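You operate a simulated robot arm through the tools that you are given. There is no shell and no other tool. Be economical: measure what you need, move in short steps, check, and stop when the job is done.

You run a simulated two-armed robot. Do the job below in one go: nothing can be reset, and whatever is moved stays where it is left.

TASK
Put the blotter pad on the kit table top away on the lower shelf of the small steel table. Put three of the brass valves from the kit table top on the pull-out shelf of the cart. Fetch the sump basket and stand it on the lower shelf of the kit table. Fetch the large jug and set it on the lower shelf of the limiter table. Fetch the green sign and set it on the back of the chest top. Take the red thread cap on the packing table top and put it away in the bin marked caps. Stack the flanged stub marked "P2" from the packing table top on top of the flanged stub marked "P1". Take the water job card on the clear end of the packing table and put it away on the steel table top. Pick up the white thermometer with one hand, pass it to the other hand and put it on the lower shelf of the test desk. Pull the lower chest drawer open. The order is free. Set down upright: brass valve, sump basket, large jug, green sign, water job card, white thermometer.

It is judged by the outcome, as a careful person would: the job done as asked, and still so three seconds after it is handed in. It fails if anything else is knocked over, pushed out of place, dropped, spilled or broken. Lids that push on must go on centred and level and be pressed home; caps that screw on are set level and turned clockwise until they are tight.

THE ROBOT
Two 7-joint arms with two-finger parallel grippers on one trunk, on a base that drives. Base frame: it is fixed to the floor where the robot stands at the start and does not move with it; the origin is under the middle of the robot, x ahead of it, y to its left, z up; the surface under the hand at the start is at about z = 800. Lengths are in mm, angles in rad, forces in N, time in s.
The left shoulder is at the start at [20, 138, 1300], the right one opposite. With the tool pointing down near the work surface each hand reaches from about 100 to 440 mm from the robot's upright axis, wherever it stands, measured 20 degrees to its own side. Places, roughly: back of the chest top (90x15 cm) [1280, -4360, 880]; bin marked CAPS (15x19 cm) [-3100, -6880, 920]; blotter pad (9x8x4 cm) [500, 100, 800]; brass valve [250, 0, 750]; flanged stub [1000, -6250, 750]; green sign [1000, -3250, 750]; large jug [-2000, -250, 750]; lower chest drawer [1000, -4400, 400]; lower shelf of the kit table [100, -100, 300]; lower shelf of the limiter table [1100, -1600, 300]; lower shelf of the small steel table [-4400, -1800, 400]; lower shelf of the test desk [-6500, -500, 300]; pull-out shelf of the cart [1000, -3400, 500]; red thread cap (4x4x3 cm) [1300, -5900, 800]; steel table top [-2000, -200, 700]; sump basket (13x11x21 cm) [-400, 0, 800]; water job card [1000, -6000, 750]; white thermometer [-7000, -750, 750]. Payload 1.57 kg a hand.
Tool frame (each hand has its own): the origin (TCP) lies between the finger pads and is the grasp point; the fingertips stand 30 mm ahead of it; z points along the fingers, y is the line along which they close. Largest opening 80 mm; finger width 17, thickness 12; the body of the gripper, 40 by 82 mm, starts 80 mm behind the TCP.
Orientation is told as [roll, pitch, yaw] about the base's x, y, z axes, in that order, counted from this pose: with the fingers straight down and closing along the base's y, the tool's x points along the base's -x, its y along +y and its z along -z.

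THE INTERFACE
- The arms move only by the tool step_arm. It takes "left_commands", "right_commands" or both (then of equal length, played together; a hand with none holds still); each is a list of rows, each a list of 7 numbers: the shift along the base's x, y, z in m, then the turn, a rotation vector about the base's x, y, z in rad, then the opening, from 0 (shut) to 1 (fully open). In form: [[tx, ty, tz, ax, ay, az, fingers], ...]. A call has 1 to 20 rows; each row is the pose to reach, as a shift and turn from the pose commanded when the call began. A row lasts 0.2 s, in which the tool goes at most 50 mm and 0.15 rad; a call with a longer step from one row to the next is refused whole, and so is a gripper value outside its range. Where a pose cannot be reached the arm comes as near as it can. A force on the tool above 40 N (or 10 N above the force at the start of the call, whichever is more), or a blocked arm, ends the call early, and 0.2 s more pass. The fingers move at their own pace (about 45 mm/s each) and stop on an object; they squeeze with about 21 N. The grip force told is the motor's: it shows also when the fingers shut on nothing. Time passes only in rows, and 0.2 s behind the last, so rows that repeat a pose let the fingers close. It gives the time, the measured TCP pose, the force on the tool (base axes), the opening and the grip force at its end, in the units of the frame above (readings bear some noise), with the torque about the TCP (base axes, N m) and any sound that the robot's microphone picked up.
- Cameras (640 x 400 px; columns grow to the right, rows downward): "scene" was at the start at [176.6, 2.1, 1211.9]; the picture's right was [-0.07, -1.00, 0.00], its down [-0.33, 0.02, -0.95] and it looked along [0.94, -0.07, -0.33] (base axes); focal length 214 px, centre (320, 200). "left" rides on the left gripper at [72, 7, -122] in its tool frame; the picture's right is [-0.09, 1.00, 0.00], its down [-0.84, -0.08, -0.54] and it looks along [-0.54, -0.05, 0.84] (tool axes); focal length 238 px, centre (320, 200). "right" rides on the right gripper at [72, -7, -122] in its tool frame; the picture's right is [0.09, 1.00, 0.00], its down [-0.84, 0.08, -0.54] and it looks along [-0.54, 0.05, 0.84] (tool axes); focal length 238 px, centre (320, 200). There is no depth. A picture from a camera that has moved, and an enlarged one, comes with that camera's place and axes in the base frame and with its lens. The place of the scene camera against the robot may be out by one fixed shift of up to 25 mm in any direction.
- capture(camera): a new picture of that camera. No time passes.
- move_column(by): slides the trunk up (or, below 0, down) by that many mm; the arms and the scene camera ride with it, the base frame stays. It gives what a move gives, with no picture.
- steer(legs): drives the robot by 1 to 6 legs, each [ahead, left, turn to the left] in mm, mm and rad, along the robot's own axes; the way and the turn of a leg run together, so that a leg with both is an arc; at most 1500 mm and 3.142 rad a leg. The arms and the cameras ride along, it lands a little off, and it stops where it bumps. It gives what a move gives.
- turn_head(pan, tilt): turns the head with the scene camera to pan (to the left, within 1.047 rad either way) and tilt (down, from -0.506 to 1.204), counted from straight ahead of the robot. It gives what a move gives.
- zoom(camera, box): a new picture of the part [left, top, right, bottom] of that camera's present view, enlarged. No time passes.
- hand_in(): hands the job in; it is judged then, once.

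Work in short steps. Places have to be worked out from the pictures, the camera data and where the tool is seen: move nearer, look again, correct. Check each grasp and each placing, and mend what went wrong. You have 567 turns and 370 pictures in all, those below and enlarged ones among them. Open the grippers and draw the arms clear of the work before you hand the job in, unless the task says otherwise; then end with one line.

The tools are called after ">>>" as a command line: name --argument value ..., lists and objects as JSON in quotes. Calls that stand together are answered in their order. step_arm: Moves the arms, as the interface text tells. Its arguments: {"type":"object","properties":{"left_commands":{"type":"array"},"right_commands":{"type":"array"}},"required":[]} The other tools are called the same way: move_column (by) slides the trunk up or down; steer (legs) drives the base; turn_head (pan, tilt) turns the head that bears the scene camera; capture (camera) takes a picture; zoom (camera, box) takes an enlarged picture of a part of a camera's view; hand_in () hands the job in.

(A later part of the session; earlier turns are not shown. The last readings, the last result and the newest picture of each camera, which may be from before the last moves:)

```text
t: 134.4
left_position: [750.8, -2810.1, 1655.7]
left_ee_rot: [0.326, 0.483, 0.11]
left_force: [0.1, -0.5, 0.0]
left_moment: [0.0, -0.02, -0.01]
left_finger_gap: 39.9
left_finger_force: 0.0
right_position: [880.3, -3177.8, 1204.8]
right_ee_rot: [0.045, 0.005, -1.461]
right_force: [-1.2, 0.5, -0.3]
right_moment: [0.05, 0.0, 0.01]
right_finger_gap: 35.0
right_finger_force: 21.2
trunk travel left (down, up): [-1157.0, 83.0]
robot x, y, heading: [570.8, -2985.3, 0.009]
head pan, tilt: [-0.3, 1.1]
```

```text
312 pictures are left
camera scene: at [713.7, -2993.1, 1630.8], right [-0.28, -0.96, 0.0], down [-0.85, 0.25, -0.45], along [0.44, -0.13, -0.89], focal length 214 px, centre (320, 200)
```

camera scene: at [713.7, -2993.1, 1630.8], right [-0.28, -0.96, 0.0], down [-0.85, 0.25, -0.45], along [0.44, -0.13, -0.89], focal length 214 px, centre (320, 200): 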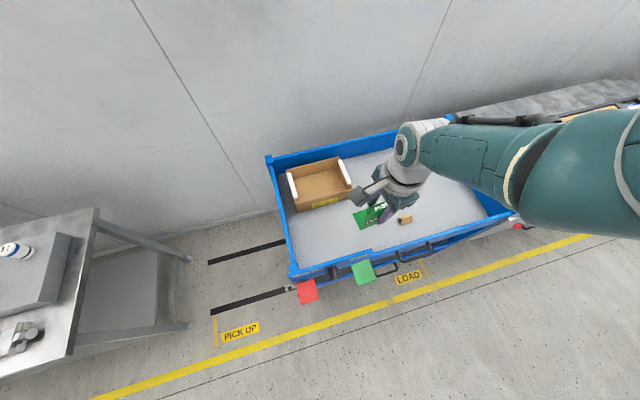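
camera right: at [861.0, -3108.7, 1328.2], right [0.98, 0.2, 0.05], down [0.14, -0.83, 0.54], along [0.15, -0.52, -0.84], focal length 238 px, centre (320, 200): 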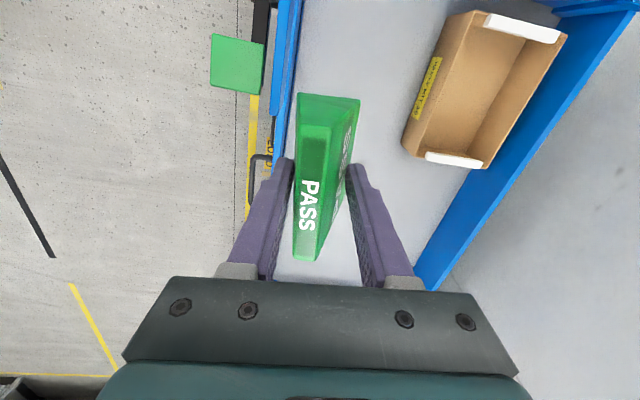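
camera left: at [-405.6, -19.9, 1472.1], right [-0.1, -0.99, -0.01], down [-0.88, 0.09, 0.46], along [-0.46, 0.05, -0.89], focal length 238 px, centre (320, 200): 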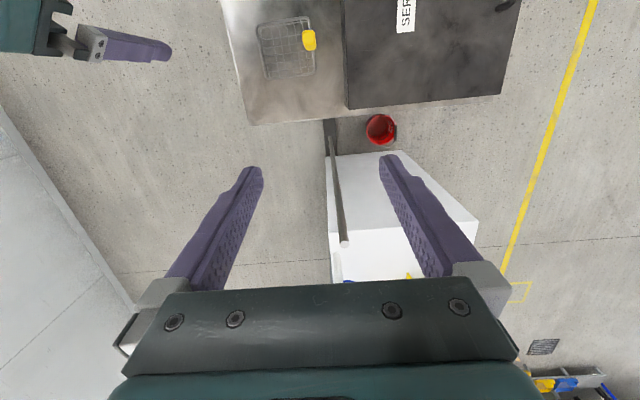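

Clear now, still held. Back out and move along to the chest.

>>> steer --legs '[[-320, 0, 0], [0, -1190, -0.01]]'

>>> turn_head --pan 0 --tilt 0.6

>>> capture --camera "scene"

>>> turn_head --pan 0.8 --tilt 0.6

>>> capture --camera "scene"

```text
t: 142.2
left_position: [444.7, -4031.3, 1654.6]
left_ee_rot: [0.326, 0.481, 0.101]
left_force: [0.3, 0.2, 0.0]
left_moment: [0.01, 0.0, -0.02]
left_finger_gap: 39.9
left_finger_force: 0.1
right_position: [571.1, -4400.4, 1205.8]
right_ee_rot: [0.049, 0.006, -1.472]
right_force: [-0.4, 0.1, -0.6]
right_moment: [0.0, 0.0, 0.02]
right_finger_gap: 34.8
right_finger_force: 21.3
trunk travel left (down, up): [-1157.0, 83.0]
robot x, y, heading: [260.5, -4204.0, 0.01]
head pan, tilt: [-0.3, 1.1]
```

```text
t: 143.2
left_position: [445.1, -4029.8, 1656.0]
left_ee_rot: [0.327, 0.479, 0.102]
left_force: [0.2, 0.1, -0.4]
left_moment: [0.02, 0.0, -0.02]
left_finger_gap: 39.7
left_finger_force: 0.1
right_position: [571.5, -4399.9, 1206.9]
right_ee_rot: [0.05, 0.006, -1.468]
right_force: [-0.3, 0.8, -0.8]
right_moment: [0.03, 0.02, -0.02]
right_finger_gap: 34.6
right_finger_force: 21.1
trunk travel left (down, up): [-1157.0, 83.0]
robot x, y, heading: [264.4, -4202.6, 0.002]
head pan, tilt: [0.0, 0.6]
```

```text
311 pictures are left
camera scene: at [432.9, -4194.4, 1669.3], right [0.01, -1.0, 0.0], down [-0.57, 0.0, -0.82], along [0.82, 0.0, -0.57], focal length 214 px, centre (320, 200)
```

scene: 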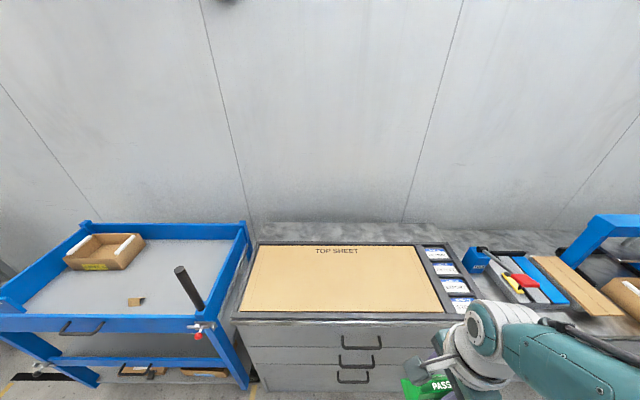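

```text
t: 144.3
left_position: [443.9, -4030.4, 1657.0]
left_ee_rot: [0.327, 0.48, 0.103]
left_force: [0.3, 0.3, -0.1]
left_moment: [0.0, 0.02, -0.03]
left_finger_gap: 40.2
left_finger_force: 0.1
right_position: [571.3, -4399.7, 1206.0]
right_ee_rot: [0.05, 0.006, -1.47]
right_force: [0.5, -0.6, -0.8]
right_moment: [0.0, -0.01, 0.01]
right_finger_gap: 35.0
right_finger_force: 21.1
trunk travel left (down, up): [-1157.0, 83.0]
robot x, y, heading: [260.4, -4204.5, 0.009]
head pan, tilt: [0.799, 0.6]
```

```text
310 pictures are left
camera scene: at [405.8, -4131.3, 1669.4], right [0.72, -0.69, 0.0], down [-0.39, -0.41, -0.83], along [0.57, 0.59, -0.56], focal length 214 px, centre (320, 200)
```

scene: 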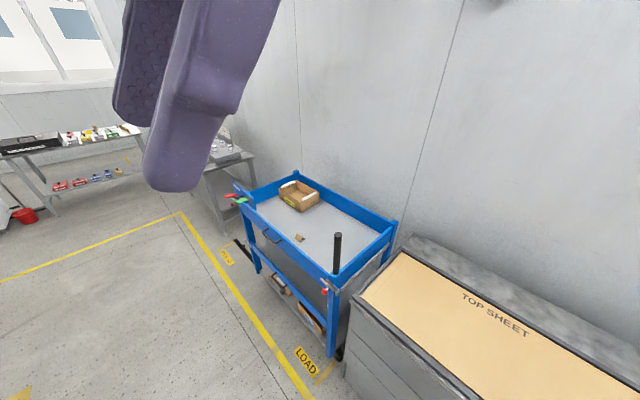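

The back strip is at x≈1185–1340, z≈890. I drive ahead so that the sign hangs over it at about (1262,-4350).

>>> steer --legs '[[600, 45, 0]]'

>>> capture --camera "right"

>>> turn_head --pan -0.3 --tilt 1.0

>>> capture --camera "scene"

```text
t: 147.8
left_position: [1053.4, -3981.3, 1655.6]
left_ee_rot: [0.327, 0.482, 0.103]
left_force: [0.1, 0.1, 0.2]
left_moment: [-0.01, -0.01, -0.03]
left_finger_gap: 40.3
left_finger_force: 0.0
right_position: [1178.7, -4351.5, 1206.0]
right_ee_rot: [0.047, 0.005, -1.469]
right_force: [0.4, -0.6, -0.6]
right_moment: [-0.01, 0.03, 0.0]
right_finger_gap: 34.5
right_finger_force: 20.3
trunk travel left (down, up): [-1157.0, 83.0]
robot x, y, heading: [869.6, -4155.2, 0.01]
head pan, tilt: [0.799, 0.6]
```

```text
309 pictures are left
camera right: at [1159.4, -4281.2, 1328.2], right [0.98, 0.19, 0.05], down [0.14, -0.83, 0.54], along [0.14, -0.52, -0.84], focal length 238 px, centre (320, 200)
```

right: 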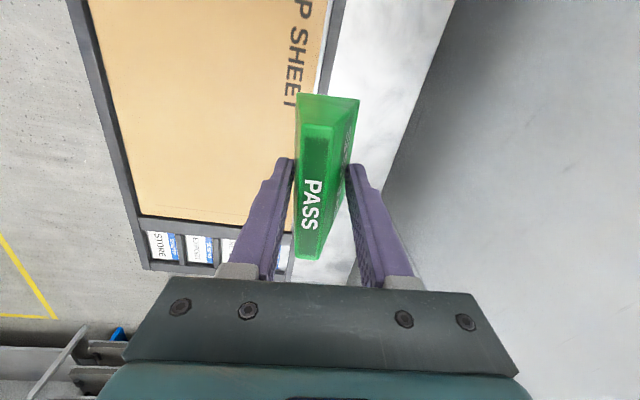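

```text
t: 149.1
left_position: [1051.1, -3982.1, 1655.4]
left_ee_rot: [0.326, 0.481, 0.102]
left_force: [0.3, -0.2, 0.5]
left_moment: [0.01, -0.02, -0.02]
left_finger_gap: 40.0
left_finger_force: 0.0
right_position: [1179.5, -4351.4, 1206.3]
right_ee_rot: [0.046, 0.005, -1.467]
right_force: [0.2, 0.5, -1.5]
right_moment: [0.02, 0.02, 0.0]
right_finger_gap: 34.6
right_finger_force: 20.7
trunk travel left (down, up): [-1157.0, 83.0]
robot x, y, heading: [868.9, -4156.3, 0.012]
head pan, tilt: [-0.3, 1.0]
```

```text
308 pictures are left
camera scene: at [1019.3, -4166.5, 1637.4], right [-0.29, -0.96, 0.0], down [-0.81, 0.24, -0.54], along [0.52, -0.16, -0.84], focal length 214 px, centre (320, 200)
```

scene: 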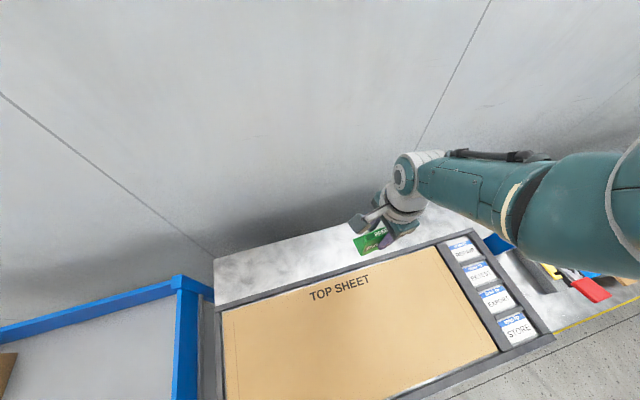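

Strip spans x≈1200–1360 here. Ahead 98 mm, then lower.

>>> steer --legs '[[98, 0, 0]]'

>>> move_column --by -200

>>> capture --camera "right"

>>> zoom --camera "scene" --box '[200, 180, 520, 380]'

```text
t: 150.2
left_position: [1148.8, -3981.5, 1655.4]
left_ee_rot: [0.325, 0.483, 0.108]
left_force: [-0.9, -0.2, 0.3]
left_moment: [0.0, 0.02, 0.02]
left_finger_gap: 40.1
left_finger_force: 0.1
right_position: [1276.9, -4350.3, 1205.4]
right_ee_rot: [0.046, 0.004, -1.468]
right_force: [0.2, -0.4, -1.4]
right_moment: [-0.02, 0.04, -0.01]
right_finger_gap: 34.7
right_finger_force: 21.4
trunk travel left (down, up): [-1157.0, 83.0]
robot x, y, heading: [967.2, -4156.7, 0.013]
head pan, tilt: [-0.3, 1.0]
```

```text
t: 152.4
left_position: [1149.3, -3979.6, 1455.0]
left_ee_rot: [0.326, 0.481, 0.106]
left_force: [0.1, -0.2, -0.8]
left_moment: [0.02, 0.01, 0.0]
left_finger_gap: 40.2
left_finger_force: 0.0
right_position: [1275.8, -4349.7, 1005.2]
right_ee_rot: [0.047, 0.007, -1.466]
right_force: [0.1, 0.7, -1.4]
right_moment: [0.0, -0.01, 0.02]
right_finger_gap: 34.6
right_finger_force: 21.0
trunk travel left (down, up): [-957.0, 283.0]
robot x, y, heading: [963.1, -4154.9, 0.008]
head pan, tilt: [-0.3, 1.0]
```

```text
307 pictures are left
camera right: at [1256.1, -4279.6, 1128.1], right [0.98, 0.2, 0.05], down [0.14, -0.83, 0.54], along [0.15, -0.52, -0.84], focal length 238 px, centre (320, 200)
```

right: 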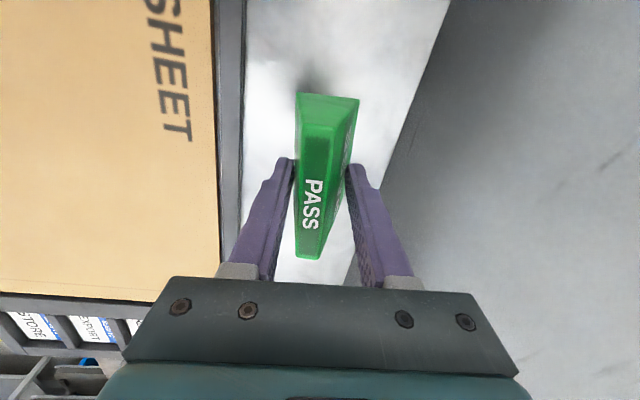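

```text
2.00 times, centred on (360, 280) of scene
camera zoom: at [1115.8, -4165.4, 1437.4], right [-0.29, -0.96, 0.0], down [-0.81, 0.24, -0.54], along [0.52, -0.15, -0.84], focal length 429 px, centre (240, 40)
```

zoom: 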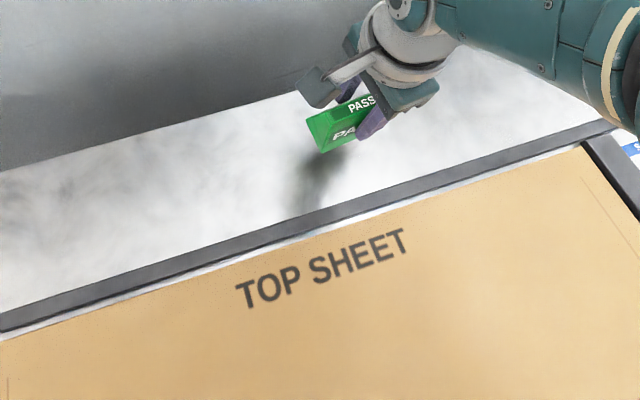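

The sign leans about 0.15 rad toward -x after the bump. I turn the hand +0.15 about y to level it and look.

>>> step_arm --right_commands '[[0, 0, 0.01, 0, 0.08, 0, 0], [0, 0, 0.015, 0, 0.15, 0, 0]]'

>>> move_column --by -40

>>> capture --camera "right"

>>> zoom --camera "scene" --box '[300, 180, 440, 270]'

```text
t: 153.0
left_position: [1148.7, -3981.5, 1455.6]
left_ee_rot: [0.325, 0.483, 0.105]
left_force: [0.4, -0.4, -0.6]
left_moment: [-0.05, 0.01, 0.0]
left_finger_gap: 39.7
left_finger_force: 0.0
right_position: [1269.0, -4351.5, 1027.3]
right_ee_rot: [-0.099, 0.02, -1.466]
right_force: [-0.8, 0.7, -1.1]
right_moment: [-0.01, 0.01, 0.02]
right_finger_gap: 34.6
right_finger_force: 21.2
right hand out of reach, approached as far as the arm can: row 2
trunk travel left (down, up): [-957.0, 283.0]
robot x, y, heading: [969.3, -4155.4, 0.013]
head pan, tilt: [-0.3, 1.0]
```

```text
t: 153.8
left_position: [1149.0, -3980.6, 1415.7]
left_ee_rot: [0.326, 0.48, 0.107]
left_force: [-0.2, -0.5, -0.9]
left_moment: [0.02, 0.0, 0.02]
left_finger_gap: 39.8
left_finger_force: 0.0
right_position: [1267.5, -4349.7, 987.6]
right_ee_rot: [-0.093, 0.018, -1.466]
right_force: [-0.5, -0.2, -1.1]
right_moment: [0.03, 0.01, 0.03]
right_finger_gap: 34.0
right_finger_force: 20.7
trunk travel left (down, up): [-917.0, 323.0]
robot x, y, heading: [963.3, -4157.5, 0.01]
head pan, tilt: [-0.3, 1.0]
```

```text
305 pictures are left
camera right: at [1265.5, -4279.9, 1111.4], right [0.98, 0.2, -0.09], down [0.22, -0.83, 0.52], along [0.02, -0.52, -0.85], focal length 238 px, centre (320, 200)
```

right: 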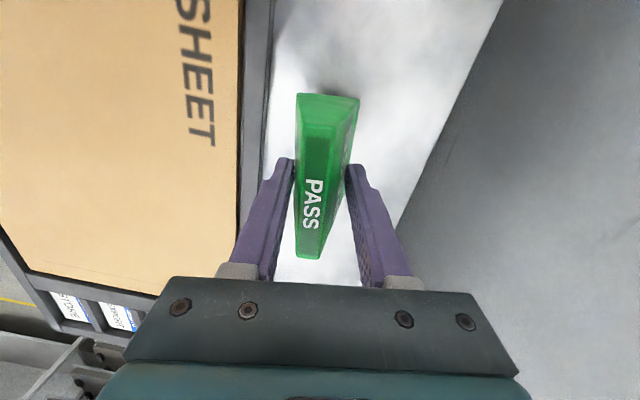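

```text
4.44 times, centred on (370, 225) of scene
camera zoom: at [1115.8, -4165.4, 1397.4], right [-0.29, -0.96, 0.0], down [-0.81, 0.24, -0.54], along [0.52, -0.15, -0.84], focal length 953 px, centre (98, 89)
```

zoom: 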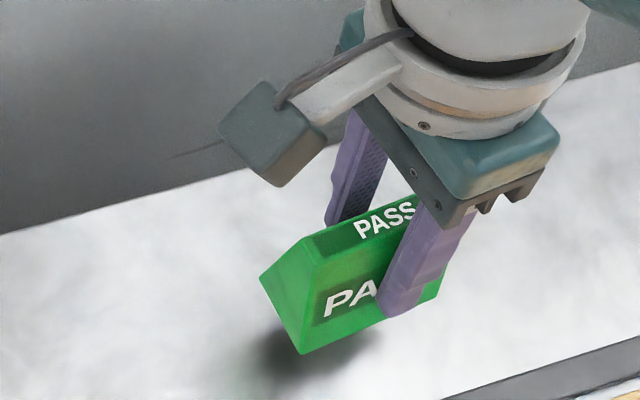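

Looks upright. Lower carefully by column.

>>> move_column --by -20

>>> move_column --by -8

>>> move_column --by -6

>>> zoom --camera "scene" --box '[300, 180, 440, 270]'

```text
t: 154.5
left_position: [1148.2, -3981.6, 1395.0]
left_ee_rot: [0.326, 0.483, 0.107]
left_force: [-0.3, 0.7, -0.4]
left_moment: [0.01, -0.02, -0.01]
left_finger_gap: 39.9
left_finger_force: 0.1
right_position: [1267.2, -4351.1, 967.0]
right_ee_rot: [-0.094, 0.018, -1.468]
right_force: [0.2, 0.6, -0.2]
right_moment: [-0.01, -0.01, -0.01]
right_finger_gap: 34.3
right_finger_force: 20.7
trunk travel left (down, up): [-897.0, 343.0]
robot x, y, heading: [961.5, -4160.2, 0.006]
head pan, tilt: [-0.3, 1.0]
```

```text
t: 155.1
left_position: [1148.2, -3980.8, 1388.3]
left_ee_rot: [0.325, 0.481, 0.106]
left_force: [0.3, -0.1, -0.9]
left_moment: [0.0, -0.01, 0.02]
left_finger_gap: 39.9
left_finger_force: 0.0
right_position: [1267.7, -4350.5, 959.3]
right_ee_rot: [-0.093, 0.019, -1.468]
right_force: [0.1, -0.2, -0.3]
right_moment: [-0.01, 0.01, -0.03]
right_finger_gap: 34.4
right_finger_force: 21.1
trunk travel left (down, up): [-889.0, 351.0]
robot x, y, heading: [964.1, -4157.9, 0.009]
head pan, tilt: [-0.3, 1.0]
```

```text
t: 155.6
left_position: [1148.9, -3980.8, 1382.1]
left_ee_rot: [0.327, 0.481, 0.106]
left_force: [-0.5, 0.2, -0.2]
left_moment: [-0.03, 0.03, -0.03]
left_finger_gap: 39.9
left_finger_force: 0.1
right_position: [1268.1, -4350.5, 954.1]
right_ee_rot: [-0.093, 0.02, -1.468]
right_force: [-0.8, 0.4, -1.9]
right_moment: [-0.01, 0.02, 0.02]
right_finger_gap: 34.3
right_finger_force: 20.5
trunk travel left (down, up): [-883.0, 357.0]
robot x, y, heading: [969.1, -4151.6, 0.009]
head pan, tilt: [-0.3, 1.0]
```

```text
4.44 times, centred on (370, 225) of scene
camera zoom: at [1115.8, -4165.4, 1363.4], right [-0.29, -0.96, 0.0], down [-0.81, 0.24, -0.54], along [0.52, -0.15, -0.84], focal length 953 px, centre (98, 89)
```

zoom: 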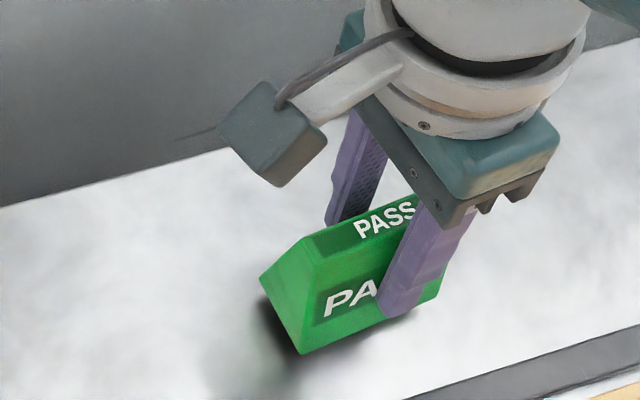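

Very near the surface now; continue in small steps.

>>> move_column --by -6

>>> move_column --by -5

>>> move_column --by -5

>>> zoom --camera "scene" --box '[300, 180, 440, 270]'

```text
t: 156.2
left_position: [1148.9, -3980.6, 1374.6]
left_ee_rot: [0.327, 0.483, 0.106]
left_force: [0.1, 0.0, -0.2]
left_moment: [0.01, 0.0, -0.01]
left_finger_gap: 39.8
left_finger_force: 0.1
right_position: [1268.6, -4350.2, 947.7]
right_ee_rot: [-0.095, 0.02, -1.468]
right_force: [-1.0, -0.1, -0.9]
right_moment: [0.0, 0.0, 0.0]
right_finger_gap: 34.2
right_finger_force: 21.1
trunk travel left (down, up): [-877.0, 363.0]
robot x, y, heading: [964.6, -4154.3, 0.008]
head pan, tilt: [-0.3, 1.0]
```

```text
t: 156.7
left_position: [1148.4, -3980.6, 1369.8]
left_ee_rot: [0.325, 0.482, 0.106]
left_force: [-0.1, 0.5, 0.2]
left_moment: [0.02, -0.01, -0.04]
left_finger_gap: 39.9
left_finger_force: 0.1
right_position: [1268.3, -4351.2, 942.2]
right_ee_rot: [-0.094, 0.018, -1.469]
right_force: [-0.7, 0.0, -0.5]
right_moment: [-0.01, -0.04, -0.02]
right_finger_gap: 34.2
right_finger_force: 20.5
trunk travel left (down, up): [-872.0, 368.0]
robot x, y, heading: [966.0, -4155.1, 0.014]
head pan, tilt: [-0.3, 1.0]
```

```text
t: 157.2
left_position: [1147.9, -3980.6, 1365.3]
left_ee_rot: [0.326, 0.482, 0.107]
left_force: [0.1, -0.6, 0.5]
left_moment: [0.0, -0.02, -0.03]
left_finger_gap: 39.9
left_finger_force: 0.1
right_position: [1267.4, -4350.9, 938.3]
right_ee_rot: [-0.093, 0.019, -1.467]
right_force: [-2.0, 0.5, 7.5]
right_moment: [-0.22, -0.1, -0.05]
right_finger_gap: 34.3
right_finger_force: 20.7
trunk travel left (down, up): [-867.0, 373.0]
robot x, y, heading: [963.7, -4155.2, 0.007]
head pan, tilt: [-0.3, 1.0]
```

```text
4.44 times, centred on (370, 225) of scene
camera zoom: at [1115.8, -4165.5, 1347.5], right [-0.29, -0.96, 0.0], down [-0.81, 0.24, -0.54], along [0.52, -0.15, -0.84], focal length 953 px, centre (98, 89)
```

zoom: 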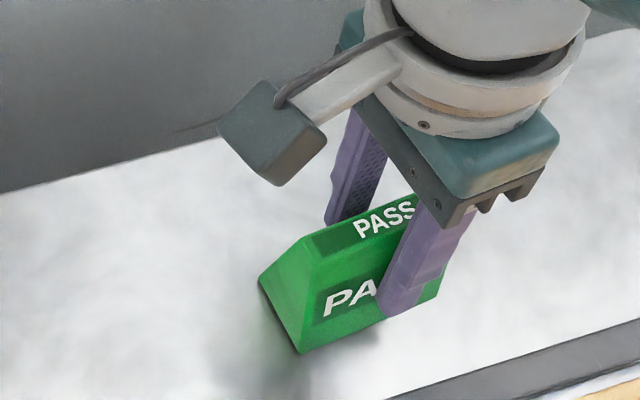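

Contact (7.5 N). Lower 3 more, then open partially.

>>> move_column --by -3

>>> step_arm --right_commands '[[0, 0, 0, 0, 0, 0, 0.5], [0, 0, 0, 0, 0, 0, 0.6], [0, 0, 0, 0, 0, 0, 0.8], [0, 0, 0, 0, 0, 0, 0.9], [0, 0, 0, 0, 0, 0, 0.9]]'

>>> capture --camera "right"

>>> zoom --camera "scene" --box '[300, 180, 440, 270]'

```text
t: 157.8
left_position: [1148.4, -3980.2, 1362.7]
left_ee_rot: [0.326, 0.481, 0.107]
left_force: [-0.7, -0.1, -1.1]
left_moment: [0.0, -0.02, 0.04]
left_finger_gap: 39.9
left_finger_force: 0.0
right_position: [1269.9, -4351.5, 934.9]
right_ee_rot: [-0.096, 0.019, -1.468]
right_force: [-6.8, 3.2, 26.6]
right_moment: [0.09, 0.27, -0.04]
right_finger_gap: 34.9
right_finger_force: 20.4
trunk travel left (down, up): [-864.0, 376.0]
robot x, y, heading: [964.3, -4154.5, 0.007]
head pan, tilt: [-0.3, 1.0]
```

```text
t: 158.9
left_position: [1149.9, -3979.5, 1363.2]
left_ee_rot: [0.326, 0.481, 0.108]
left_force: [0.2, 0.5, 0.6]
left_moment: [0.03, 0.04, -0.01]
left_finger_gap: 40.3
left_finger_force: 0.0
right_position: [1268.1, -4350.6, 934.5]
right_ee_rot: [-0.095, 0.02, -1.467]
right_force: [-1.0, -0.4, -0.6]
right_moment: [0.01, 0.0, 0.02]
right_finger_gap: 72.1
right_finger_force: 0.0
trunk travel left (down, up): [-864.0, 376.0]
robot x, y, heading: [968.3, -4155.4, 0.013]
head pan, tilt: [-0.3, 1.0]
```

```text
301 pictures are left
camera right: at [1265.5, -4280.0, 1058.5], right [0.98, 0.2, -0.09], down [0.22, -0.83, 0.52], along [0.02, -0.52, -0.85], focal length 238 px, centre (320, 200)
```

right: 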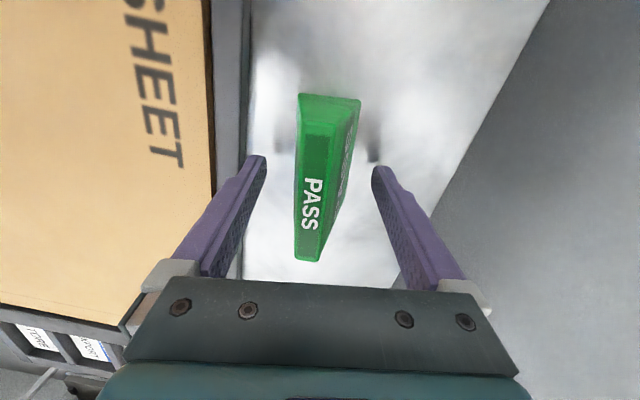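

```text
4.44 times, centred on (370, 225) of scene
camera zoom: at [1115.8, -4165.4, 1344.4], right [-0.29, -0.96, 0.0], down [-0.81, 0.24, -0.54], along [0.52, -0.15, -0.84], focal length 953 px, centre (98, 89)
```

zoom: 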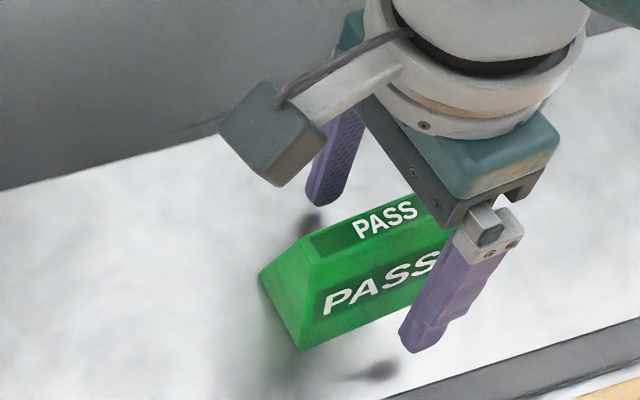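

The sign stands upright on the back strip. Raise, back out, and look at the chest drawers.

>>> move_column --by 180

>>> steer --legs '[[-750, -200, 0]]'

>>> move_column --by -350

>>> turn_head --pan 0 --tilt 0.6

>>> capture --camera "scene"

```text
t: 160.9
left_position: [1149.1, -3978.9, 1541.3]
left_ee_rot: [0.326, 0.482, 0.107]
left_force: [-0.1, -0.6, -0.5]
left_moment: [-0.02, 0.04, 0.0]
left_finger_gap: 39.9
left_finger_force: 0.0
right_position: [1267.4, -4349.5, 1114.9]
right_ee_rot: [-0.094, 0.019, -1.469]
right_force: [-0.6, 0.1, -0.6]
right_moment: [0.0, -0.03, -0.01]
right_finger_gap: 71.9
right_finger_force: 0.0
trunk travel left (down, up): [-1044.0, 196.0]
robot x, y, heading: [966.6, -4154.6, 0.008]
head pan, tilt: [-0.3, 1.0]
```

```text
t: 165.1
left_position: [399.9, -4188.7, 1542.2]
left_ee_rot: [0.326, 0.48, 0.106]
left_force: [-0.1, 0.5, 0.0]
left_moment: [0.0, 0.0, -0.01]
left_finger_gap: 40.0
left_finger_force: 0.2
right_position: [518.7, -4558.1, 1114.9]
right_ee_rot: [-0.094, 0.02, -1.466]
right_force: [-0.6, 1.5, 0.2]
right_moment: [0.01, 0.02, 0.01]
right_finger_gap: 71.9
right_finger_force: 0.0
trunk travel left (down, up): [-1044.0, 196.0]
robot x, y, heading: [216.3, -4364.7, 0.007]
head pan, tilt: [-0.3, 1.0]
```

```text
t: 168.6
left_position: [399.9, -4188.8, 1192.5]
left_ee_rot: [0.326, 0.48, 0.107]
left_force: [0.3, 0.1, -0.1]
left_moment: [-0.01, -0.03, 0.02]
left_finger_gap: 40.1
left_finger_force: 0.1
right_position: [519.0, -4558.0, 765.0]
right_ee_rot: [-0.095, 0.021, -1.464]
right_force: [-0.6, -0.6, -0.1]
right_moment: [-0.01, -0.01, -0.02]
right_finger_gap: 72.0
right_finger_force: 0.0
trunk travel left (down, up): [-694.0, 546.0]
robot x, y, heading: [219.3, -4365.0, 0.01]
head pan, tilt: [-0.3, 1.0]
```

```text
t: 169.4
left_position: [400.1, -4188.4, 1191.6]
left_ee_rot: [0.326, 0.481, 0.107]
left_force: [-0.4, -0.3, -0.3]
left_moment: [-0.01, -0.01, 0.01]
left_finger_gap: 40.1
left_finger_force: 0.1
right_position: [519.1, -4559.8, 765.2]
right_ee_rot: [-0.093, 0.019, -1.466]
right_force: [-0.7, 0.5, -0.5]
right_moment: [0.03, -0.02, 0.02]
right_finger_gap: 72.2
right_finger_force: 0.1
trunk travel left (down, up): [-694.0, 546.0]
robot x, y, heading: [216.5, -4362.9, 0.011]
head pan, tilt: [0.0, 0.6]
```

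```text
299 pictures are left
camera scene: at [388.7, -4352.7, 1206.4], right [0.01, -1.0, 0.0], down [-0.57, -0.01, -0.82], along [0.82, 0.01, -0.57], focal length 214 px, centre (320, 200)
```

scene: 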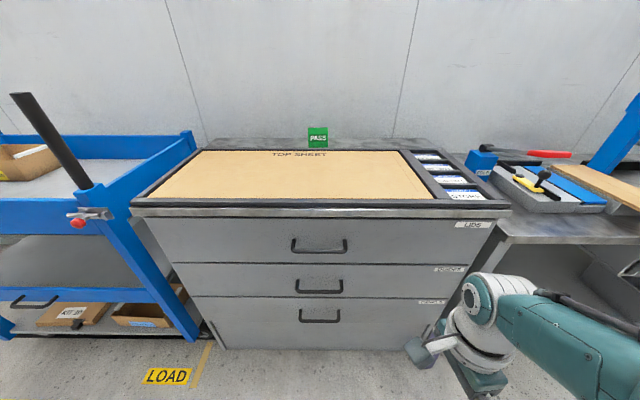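

The sign is in place. For the lower drawer handle I turn the right hand to point forward with fingers closing vertically.

>>> step_arm --right_commands '[[0, 0, 0, 0, -0.139, 0, 0.6], [0, 0, 0, 0, -0.278, 0, 0.6], [0, 0, 0, 0, -0.417, 0, 0.6], [0, 0, 0, 0, -0.556, 0, 0.6], [0, 0, 0, 0, -0.695, 0, 0.6], [0, 0, 0, 0, -0.834, 0, 0.6], [0, 0, 0, 0, -0.973, 0, 0.6], [0, 0, 0, 0, -1.112, 0, 0.6], [0, 0, 0, 0, -1.251, 0, 0.6], [0, 0, 0, 0, -1.39, 0, 0.6], [0, 0, 0, 0, -1.529, 0, 0.6], [0, 0, 0, 0, -1.668, 0, 0.6]]'

>>> capture --camera "right"

>>> zoom --camera "scene" --box '[200, 220, 500, 400]'

```text
t: 172.0
left_position: [400.0, -4188.2, 1192.9]
left_ee_rot: [0.327, 0.481, 0.107]
left_force: [0.4, 0.3, 0.2]
left_moment: [0.02, -0.01, 0.03]
left_finger_gap: 40.0
left_finger_force: 0.0
right_position: [515.6, -4544.2, 848.8]
right_ee_rot: [1.504, -0.105, -1.555]
right_force: [0.6, 0.1, 0.2]
right_moment: [0.0, -0.01, 0.02]
right_finger_gap: 47.5
right_finger_force: 0.1
right hand out of reach, approached as far as the arm can: row 9, 10, 11, 12
trunk travel left (down, up): [-694.0, 546.0]
robot x, y, heading: [217.9, -4363.5, 0.013]
head pan, tilt: [0.0, 0.6]
```

```text
298 pictures are left
camera right: at [391.7, -4474.0, 844.0], right [0.06, 0.2, 0.98], down [-0.52, -0.83, 0.2], along [0.85, -0.52, 0.05], focal length 238 px, centre (320, 200)
```

right: 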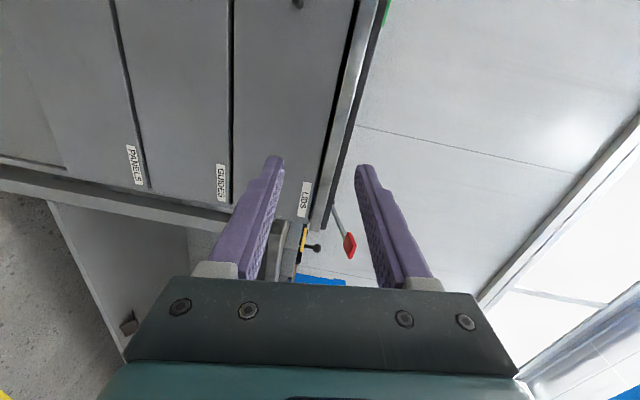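

```text
2.13 times, centred on (350, 310) of scene
camera zoom: at [388.8, -4352.7, 1206.4], right [0.01, -1.0, 0.0], down [-0.56, -0.01, -0.83], along [0.83, 0.01, -0.56], focal length 458 px, centre (256, -35)
```

zoom: 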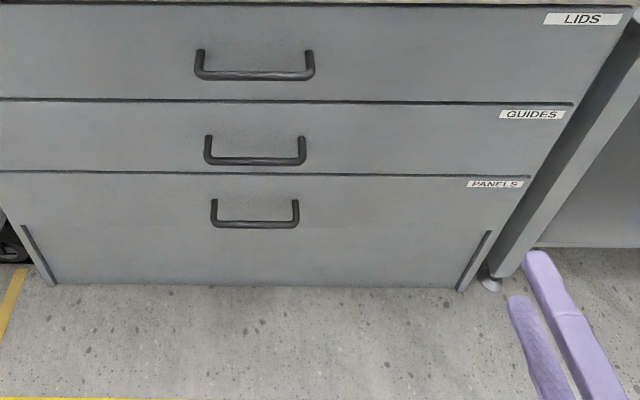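

Hand is horizontal. I shift left 199, open, lower the trunk to handle height and look.

>>> steer --legs '[[0, 199, 0]]'

>>> move_column --by -400

>>> step_arm --right_commands '[[0, 0, 0, 0, 0, 0, 1], [0, 0, 0, 0, 0, 0, 1]]'

>>> capture --camera "right"

>>> capture --camera "scene"

```text
t: 173.6
left_position: [397.2, -3992.9, 1192.0]
left_ee_rot: [0.327, 0.482, 0.105]
left_force: [-0.5, 0.2, -0.2]
left_moment: [-0.04, 0.02, -0.02]
left_finger_gap: 39.8
left_finger_force: 0.1
right_position: [512.0, -4347.7, 849.2]
right_ee_rot: [1.502, -0.105, -1.552]
right_force: [0.8, 0.5, 0.4]
right_moment: [0.05, 0.0, 0.0]
right_finger_gap: 48.0
right_finger_force: 0.1
trunk travel left (down, up): [-694.0, 546.0]
robot x, y, heading: [210.9, -4164.0, 0.006]
head pan, tilt: [0.0, 0.6]
```

```text
t: 177.4
left_position: [398.4, -3991.9, 791.7]
left_ee_rot: [0.327, 0.481, 0.108]
left_force: [-0.3, 0.4, -0.3]
left_moment: [0.01, 0.04, 0.02]
left_finger_gap: 39.7
left_finger_force: 0.2
right_position: [514.1, -4347.9, 448.8]
right_ee_rot: [1.503, -0.107, -1.552]
right_force: [0.4, -1.0, -0.4]
right_moment: [0.0, 0.0, 0.0]
right_finger_gap: 47.9
right_finger_force: 0.2
trunk travel left (down, up): [-294.0, 946.0]
robot x, y, heading: [213.4, -4167.7, 0.011]
head pan, tilt: [0.0, 0.6]
```

```text
t: 178.0
left_position: [397.9, -3991.8, 792.2]
left_ee_rot: [0.327, 0.482, 0.106]
left_force: [-0.3, 0.0, 0.4]
left_moment: [-0.03, 0.01, 0.0]
left_finger_gap: 39.8
left_finger_force: 0.1
right_position: [513.9, -4347.1, 448.6]
right_ee_rot: [1.502, -0.104, -1.551]
right_force: [0.4, -1.0, 0.7]
right_moment: [0.01, 0.02, -0.02]
right_finger_gap: 79.9
right_finger_force: 0.1
trunk travel left (down, up): [-294.0, 946.0]
robot x, y, heading: [215.6, -4166.0, 0.011]
head pan, tilt: [0.0, 0.6]
```

```text
296 pictures are left
camera right: at [389.8, -4277.5, 443.8], right [0.06, 0.2, 0.98], down [-0.52, -0.83, 0.2], along [0.85, -0.52, 0.05], focal length 238 px, centre (320, 200)
```

right: 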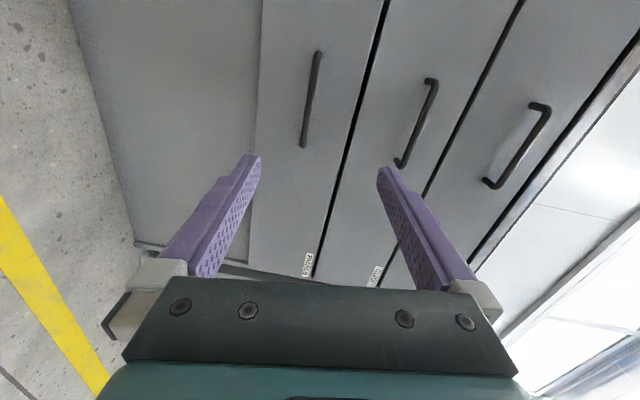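

```text
295 pictures are left
camera scene: at [386.8, -4156.0, 806.4], right [0.01, -1.0, 0.0], down [-0.56, -0.01, -0.83], along [0.83, 0.01, -0.56], focal length 214 px, centre (320, 200)
```

scene: 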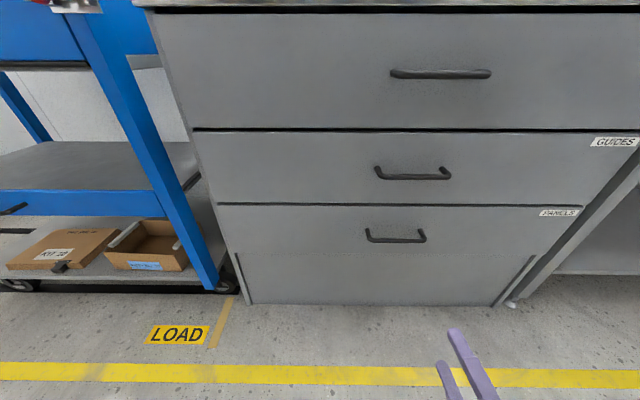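

Handle at about (772,-4341,420). I lower 27 mm and advance 200.

>>> move_column --by -27

>>> steer --legs '[[195, 0, 0]]'

>>> capture --camera "right"

```text
t: 178.8
left_position: [397.9, -3992.0, 765.4]
left_ee_rot: [0.327, 0.479, 0.108]
left_force: [0.2, 0.0, 0.0]
left_moment: [0.0, 0.0, 0.01]
left_finger_gap: 40.0
left_finger_force: 0.0
right_position: [513.6, -4347.9, 422.4]
right_ee_rot: [1.502, -0.104, -1.553]
right_force: [0.5, 0.4, -0.6]
right_moment: [0.0, -0.04, 0.02]
right_finger_gap: 80.2
right_finger_force: 0.0
trunk travel left (down, up): [-267.0, 973.0]
robot x, y, heading: [213.0, -4166.9, 0.007]
head pan, tilt: [0.0, 0.6]
```

```text
t: 180.4
left_position: [598.3, -3989.5, 765.3]
left_ee_rot: [0.327, 0.482, 0.107]
left_force: [0.4, 0.5, -0.5]
left_moment: [-0.01, 0.04, -0.05]
left_finger_gap: 39.9
left_finger_force: 0.2
right_position: [713.0, -4344.4, 421.8]
right_ee_rot: [1.501, -0.106, -1.552]
right_force: [0.3, -0.7, -0.2]
right_moment: [0.0, 0.0, 0.01]
right_finger_gap: 80.0
right_finger_force: 0.1
trunk travel left (down, up): [-267.0, 973.0]
robot x, y, heading: [415.3, -4164.7, 0.013]
head pan, tilt: [0.0, 0.6]
```

```text
294 pictures are left
camera right: at [589.3, -4274.9, 416.7], right [0.07, 0.2, 0.98], down [-0.52, -0.83, 0.2], along [0.85, -0.52, 0.05], focal length 238 px, centre (320, 200)
```

right: 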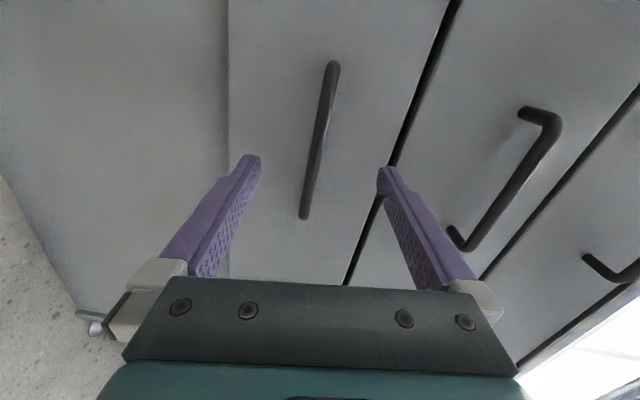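

The bar lies between the fingers, about 90 mm ahead. Advance 70 and look.

>>> steer --legs '[[70, 0, 0]]'

>>> capture --camera "right"

```text
t: 181.4
left_position: [667.0, -3988.3, 767.0]
left_ee_rot: [0.328, 0.482, 0.11]
left_force: [-0.3, 0.0, 0.0]
left_moment: [0.02, 0.0, 0.0]
left_finger_gap: 40.0
left_finger_force: 0.1
right_position: [784.9, -4343.3, 422.1]
right_ee_rot: [1.501, -0.104, -1.55]
right_force: [0.1, -0.1, 0.1]
right_moment: [-0.01, 0.02, 0.01]
right_finger_gap: 80.1
right_finger_force: 0.1
trunk travel left (down, up): [-267.0, 973.0]
robot x, y, heading: [486.7, -4164.3, 0.017]
head pan, tilt: [0.0, 0.6]
```

```text
293 pictures are left
camera right: at [660.4, -4273.8, 416.6], right [0.07, 0.2, 0.98], down [-0.52, -0.83, 0.2], along [0.85, -0.52, 0.05], focal length 238 px, centre (320, 200)
```

right: 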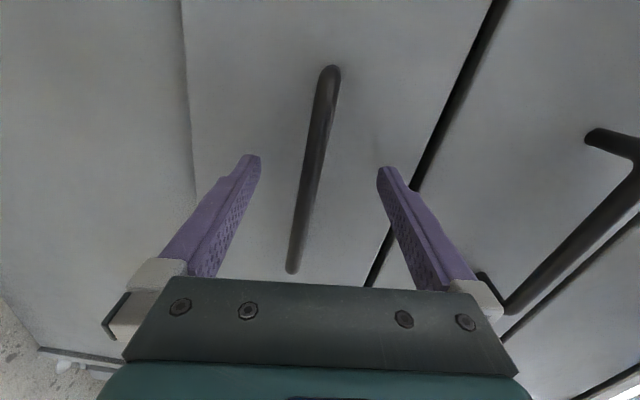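

Advance 22 mm more and close.

>>> steer --legs '[[22, 0, 0]]'

>>> step_arm --right_commands '[[0, 0, 0, 0, 0, 0, 0.4], [0, 0, 0, 0, 0, 0, 0.1], [0, 0, 0, 0, 0, 0, 0], [0, 0, 0, 0, 0, 0, 0], [0, 0, 0, 0, 0, 0, 0], [0, 0, 0, 0, 0, 0, 0], [0, 0, 0, 0, 0, 0, 0]]'

>>> capture --camera "right"

```text
t: 182.2
left_position: [682.9, -3987.5, 763.5]
left_ee_rot: [0.327, 0.487, 0.11]
left_force: [-1.0, 0.1, -0.3]
left_moment: [0.01, 0.05, -0.02]
left_finger_gap: 40.0
left_finger_force: 0.0
right_position: [797.1, -4343.5, 419.6]
right_ee_rot: [1.497, -0.104, -1.551]
right_force: [-22.9, 1.1, 13.0]
right_moment: [-0.01, -1.62, 0.05]
right_finger_gap: 79.9
right_finger_force: 0.0
trunk travel left (down, up): [-267.0, 973.0]
robot x, y, heading: [506.9, -4163.4, 0.013]
head pan, tilt: [0.0, 0.6]
```

```text
t: 183.2
left_position: [683.5, -3988.8, 764.2]
left_ee_rot: [0.327, 0.486, 0.109]
left_force: [0.7, 0.1, 0.3]
left_moment: [-0.04, 0.03, -0.01]
left_finger_gap: 39.9
left_finger_force: 0.1
right_position: [799.3, -4343.0, 426.3]
right_ee_rot: [1.527, -0.104, -1.554]
right_force: [-23.7, 1.7, 23.5]
right_moment: [-0.11, -1.52, -0.02]
right_finger_gap: 46.0
right_finger_force: 12.0
trunk travel left (down, up): [-267.0, 973.0]
robot x, y, heading: [508.8, -4162.9, 0.011]
head pan, tilt: [0.0, 0.6]
stopped in row 4 (right hand): the force on the tool passed its limit at 41 N (the readings are from after the stop); the commanded pose is now the measured one
```

```text
292 pictures are left
camera right: at [675.1, -4273.0, 418.6], right [0.04, 0.2, 0.98], down [-0.52, -0.83, 0.19], along [0.85, -0.52, 0.07], focal length 238 px, centre (320, 200)
```

right: 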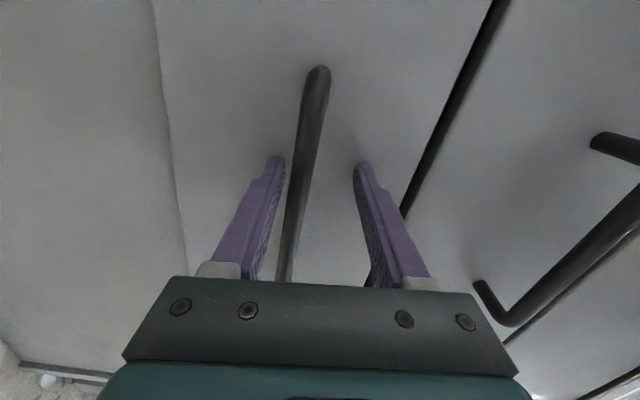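

The tips pressed on the drawer face and the bar sits ~11 mm low. I back 10 mm, lower 11 mm and close again.

>>> step_arm --right_commands '[[-0.012, 0, 0, 0, 0, 0, 0.7], [-0.016, 0, -0.008, 0, 0, 0, 0.7], [-0.016, 0, -0.015, 0, 0, 0, 0.7]]'

>>> capture --camera "right"

```text
t: 183.9
left_position: [690.5, -3987.9, 764.4]
left_ee_rot: [0.327, 0.481, 0.109]
left_force: [0.2, 0.1, 0.3]
left_moment: [0.02, 0.01, -0.02]
left_finger_gap: 40.1
left_finger_force: 0.0
right_position: [791.6, -4341.4, 423.2]
right_ee_rot: [1.518, -0.104, -1.551]
right_force: [-0.6, -0.1, 0.2]
right_moment: [0.0, -0.03, 0.0]
right_finger_gap: 56.1
right_finger_force: 0.0
right hand out of reach, approached as far as the arm can: row 2, 3
trunk travel left (down, up): [-267.0, 973.0]
robot x, y, heading: [504.7, -4164.7, 0.011]
head pan, tilt: [0.0, 0.6]
```

```text
291 pictures are left
camera right: at [667.7, -4271.3, 415.6], right [0.05, 0.2, 0.98], down [-0.52, -0.83, 0.19], along [0.85, -0.52, 0.06], focal length 238 px, centre (320, 200)
```

right: 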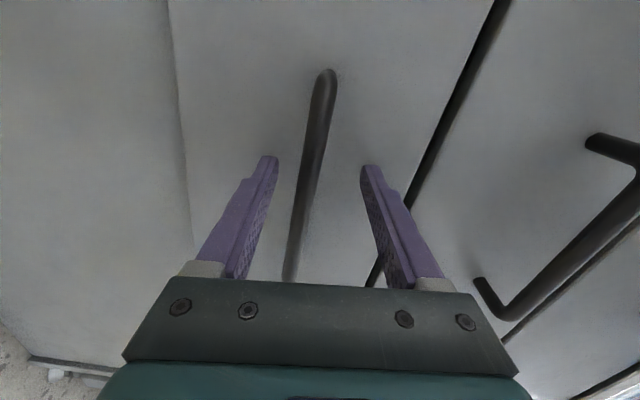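

>>> move_column --by -8

>>> step_arm --right_commands '[[0, 0, 0, 0, 0, 0, 0.4], [0, 0, 0, 0, 0, 0, 0.2], [0, 0, 0, 0, 0, 0, 0.1], [0, 0, 0, 0, 0, 0, 0], [0, 0, 0, 0, 0, 0, 0], [0, 0, 0, 0, 0, 0, 0]]'

>>> capture --camera "right"

```text
t: 184.5
left_position: [689.8, -3988.2, 756.7]
left_ee_rot: [0.327, 0.48, 0.11]
left_force: [0.3, 0.1, -0.1]
left_moment: [0.02, -0.02, -0.04]
left_finger_gap: 40.0
left_finger_force: 0.1
right_position: [791.4, -4340.9, 415.6]
right_ee_rot: [1.518, -0.104, -1.552]
right_force: [-0.5, 0.2, 0.7]
right_moment: [-0.03, 0.01, -0.01]
right_finger_gap: 55.8
right_finger_force: 0.1
trunk travel left (down, up): [-259.0, 981.0]
robot x, y, heading: [505.6, -4161.7, 0.013]
head pan, tilt: [0.0, 0.6]
```

```text
t: 185.9
left_position: [691.2, -3989.5, 757.4]
left_ee_rot: [0.326, 0.481, 0.109]
left_force: [-0.1, -0.1, -0.3]
left_moment: [0.01, 0.04, 0.0]
left_finger_gap: 40.2
left_finger_force: 0.0
right_position: [791.9, -4340.1, 414.4]
right_ee_rot: [1.519, -0.104, -1.551]
right_force: [0.4, -1.2, -4.8]
right_moment: [0.59, -0.02, 0.12]
right_finger_gap: 13.5
right_finger_force: 29.8
trunk travel left (down, up): [-259.0, 981.0]
robot x, y, heading: [506.1, -4162.4, 0.008]
head pan, tilt: [0.0, 0.6]
```

```text
290 pictures are left
camera right: at [667.4, -4271.1, 407.5], right [0.05, 0.2, 0.98], down [-0.52, -0.83, 0.19], along [0.85, -0.52, 0.06], focal length 238 px, centre (320, 200)
```

right: 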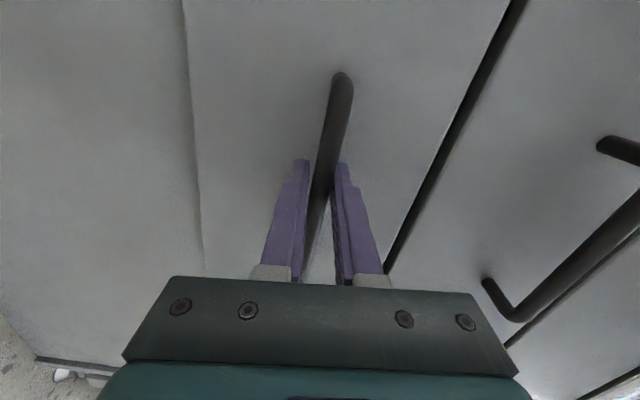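

The handle is gripped. I pull by driving back 80 mm.

>>> steer --legs '[[-80, 0, 0]]'

>>> capture --camera "scene"

```text
t: 187.0
left_position: [608.4, -3988.7, 756.8]
left_ee_rot: [0.326, 0.479, 0.109]
left_force: [-0.3, -0.5, 0.5]
left_moment: [0.03, 0.03, 0.0]
left_finger_gap: 39.7
left_finger_force: 0.0
right_position: [710.8, -4342.0, 413.8]
right_ee_rot: [1.52, -0.102, -1.552]
right_force: [1.2, 1.2, -4.7]
right_moment: [0.57, 0.03, -0.09]
right_finger_gap: 13.3
right_finger_force: 30.4
trunk travel left (down, up): [-259.0, 981.0]
robot x, y, heading: [421.7, -4162.5, 0.018]
head pan, tilt: [0.0, 0.6]
```

```text
289 pictures are left
camera scene: at [598.2, -4152.3, 771.4], right [0.01, -1.0, 0.0], down [-0.56, -0.01, -0.83], along [0.83, 0.01, -0.56], focal length 214 px, centre (320, 200)
```

scene: 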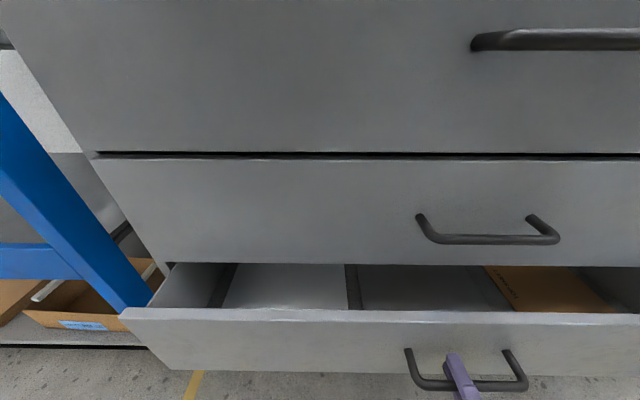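

The drawer slides out freely. Pull another 120 mm, checking the clearance to the cart's leg.

>>> steer --legs '[[-120, 0, 0]]'

>>> capture --camera "scene"

```text
t: 188.2
left_position: [489.2, -3988.1, 757.8]
left_ee_rot: [0.326, 0.48, 0.111]
left_force: [0.1, 0.2, 0.6]
left_moment: [-0.03, -0.01, 0.0]
left_finger_gap: 40.0
left_finger_force: 0.1
right_position: [592.4, -4341.1, 414.7]
right_ee_rot: [1.52, -0.103, -1.549]
right_force: [1.6, 5.6, -0.3]
right_moment: [0.55, 0.07, -0.43]
right_finger_gap: 13.3
right_finger_force: 30.2
trunk travel left (down, up): [-259.0, 981.0]
robot x, y, heading: [306.5, -4166.9, 0.012]
head pan, tilt: [0.0, 0.6]
```

```text
288 pictures are left
camera scene: at [479.7, -4152.8, 771.5], right [0.01, -1.0, 0.0], down [-0.56, -0.01, -0.83], along [0.83, 0.01, -0.56], focal length 214 px, centre (320, 200)
```

scene: 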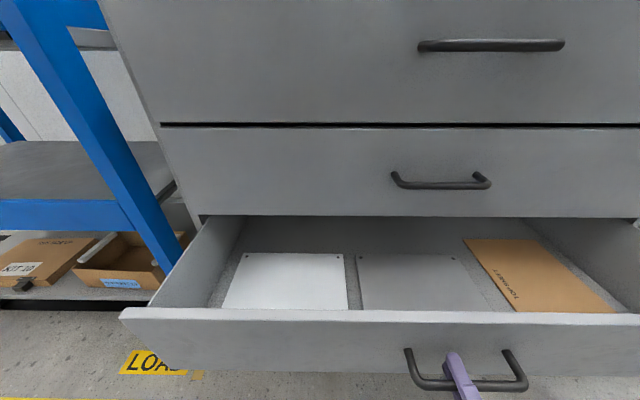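

Pull another 120 mm.

>>> steer --legs '[[-120, 0, 0]]'

>>> capture --camera "scene"

```text
t: 189.5
left_position: [370.3, -3989.7, 757.0]
left_ee_rot: [0.327, 0.479, 0.112]
left_force: [0.5, -0.1, 0.1]
left_moment: [0.01, 0.01, -0.02]
left_finger_gap: 40.2
left_finger_force: 0.0
right_position: [473.3, -4340.0, 415.1]
right_ee_rot: [1.519, -0.103, -1.547]
right_force: [1.3, 5.9, 1.1]
right_moment: [0.57, 0.07, -0.21]
right_finger_gap: 13.3
right_finger_force: 29.9
trunk travel left (down, up): [-259.0, 981.0]
robot x, y, heading: [189.7, -4166.7, 0.013]
head pan, tilt: [0.0, 0.6]
```

```text
287 pictures are left
camera scene: at [360.4, -4153.6, 771.5], right [0.02, -1.0, 0.0], down [-0.56, -0.01, -0.83], along [0.83, 0.01, -0.56], focal length 214 px, centre (320, 200)
```

scene: 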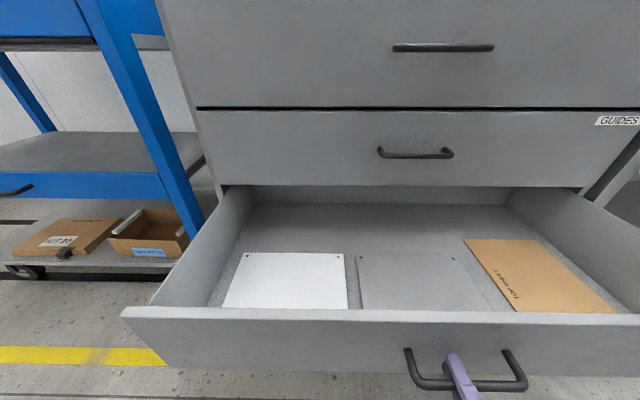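

Open 320 mm. One more gentle pull to find the stop.

>>> steer --legs '[[-60, 0, 0]]'

```text
t: 190.4
left_position: [313.4, -3991.5, 758.0]
left_ee_rot: [0.329, 0.477, 0.112]
left_force: [0.3, -0.3, 0.6]
left_moment: [0.01, -0.02, 0.0]
left_finger_gap: 40.1
left_finger_force: 0.1
right_position: [417.3, -4342.4, 415.0]
right_ee_rot: [1.522, -0.102, -1.545]
right_force: [13.7, 4.2, -12.0]
right_moment: [0.58, 0.16, 0.38]
right_finger_gap: 13.1
right_finger_force: 30.0
trunk travel left (down, up): [-259.0, 981.0]
robot x, y, heading: [126.9, -4167.4, 0.013]
head pan, tilt: [0.0, 0.6]
```

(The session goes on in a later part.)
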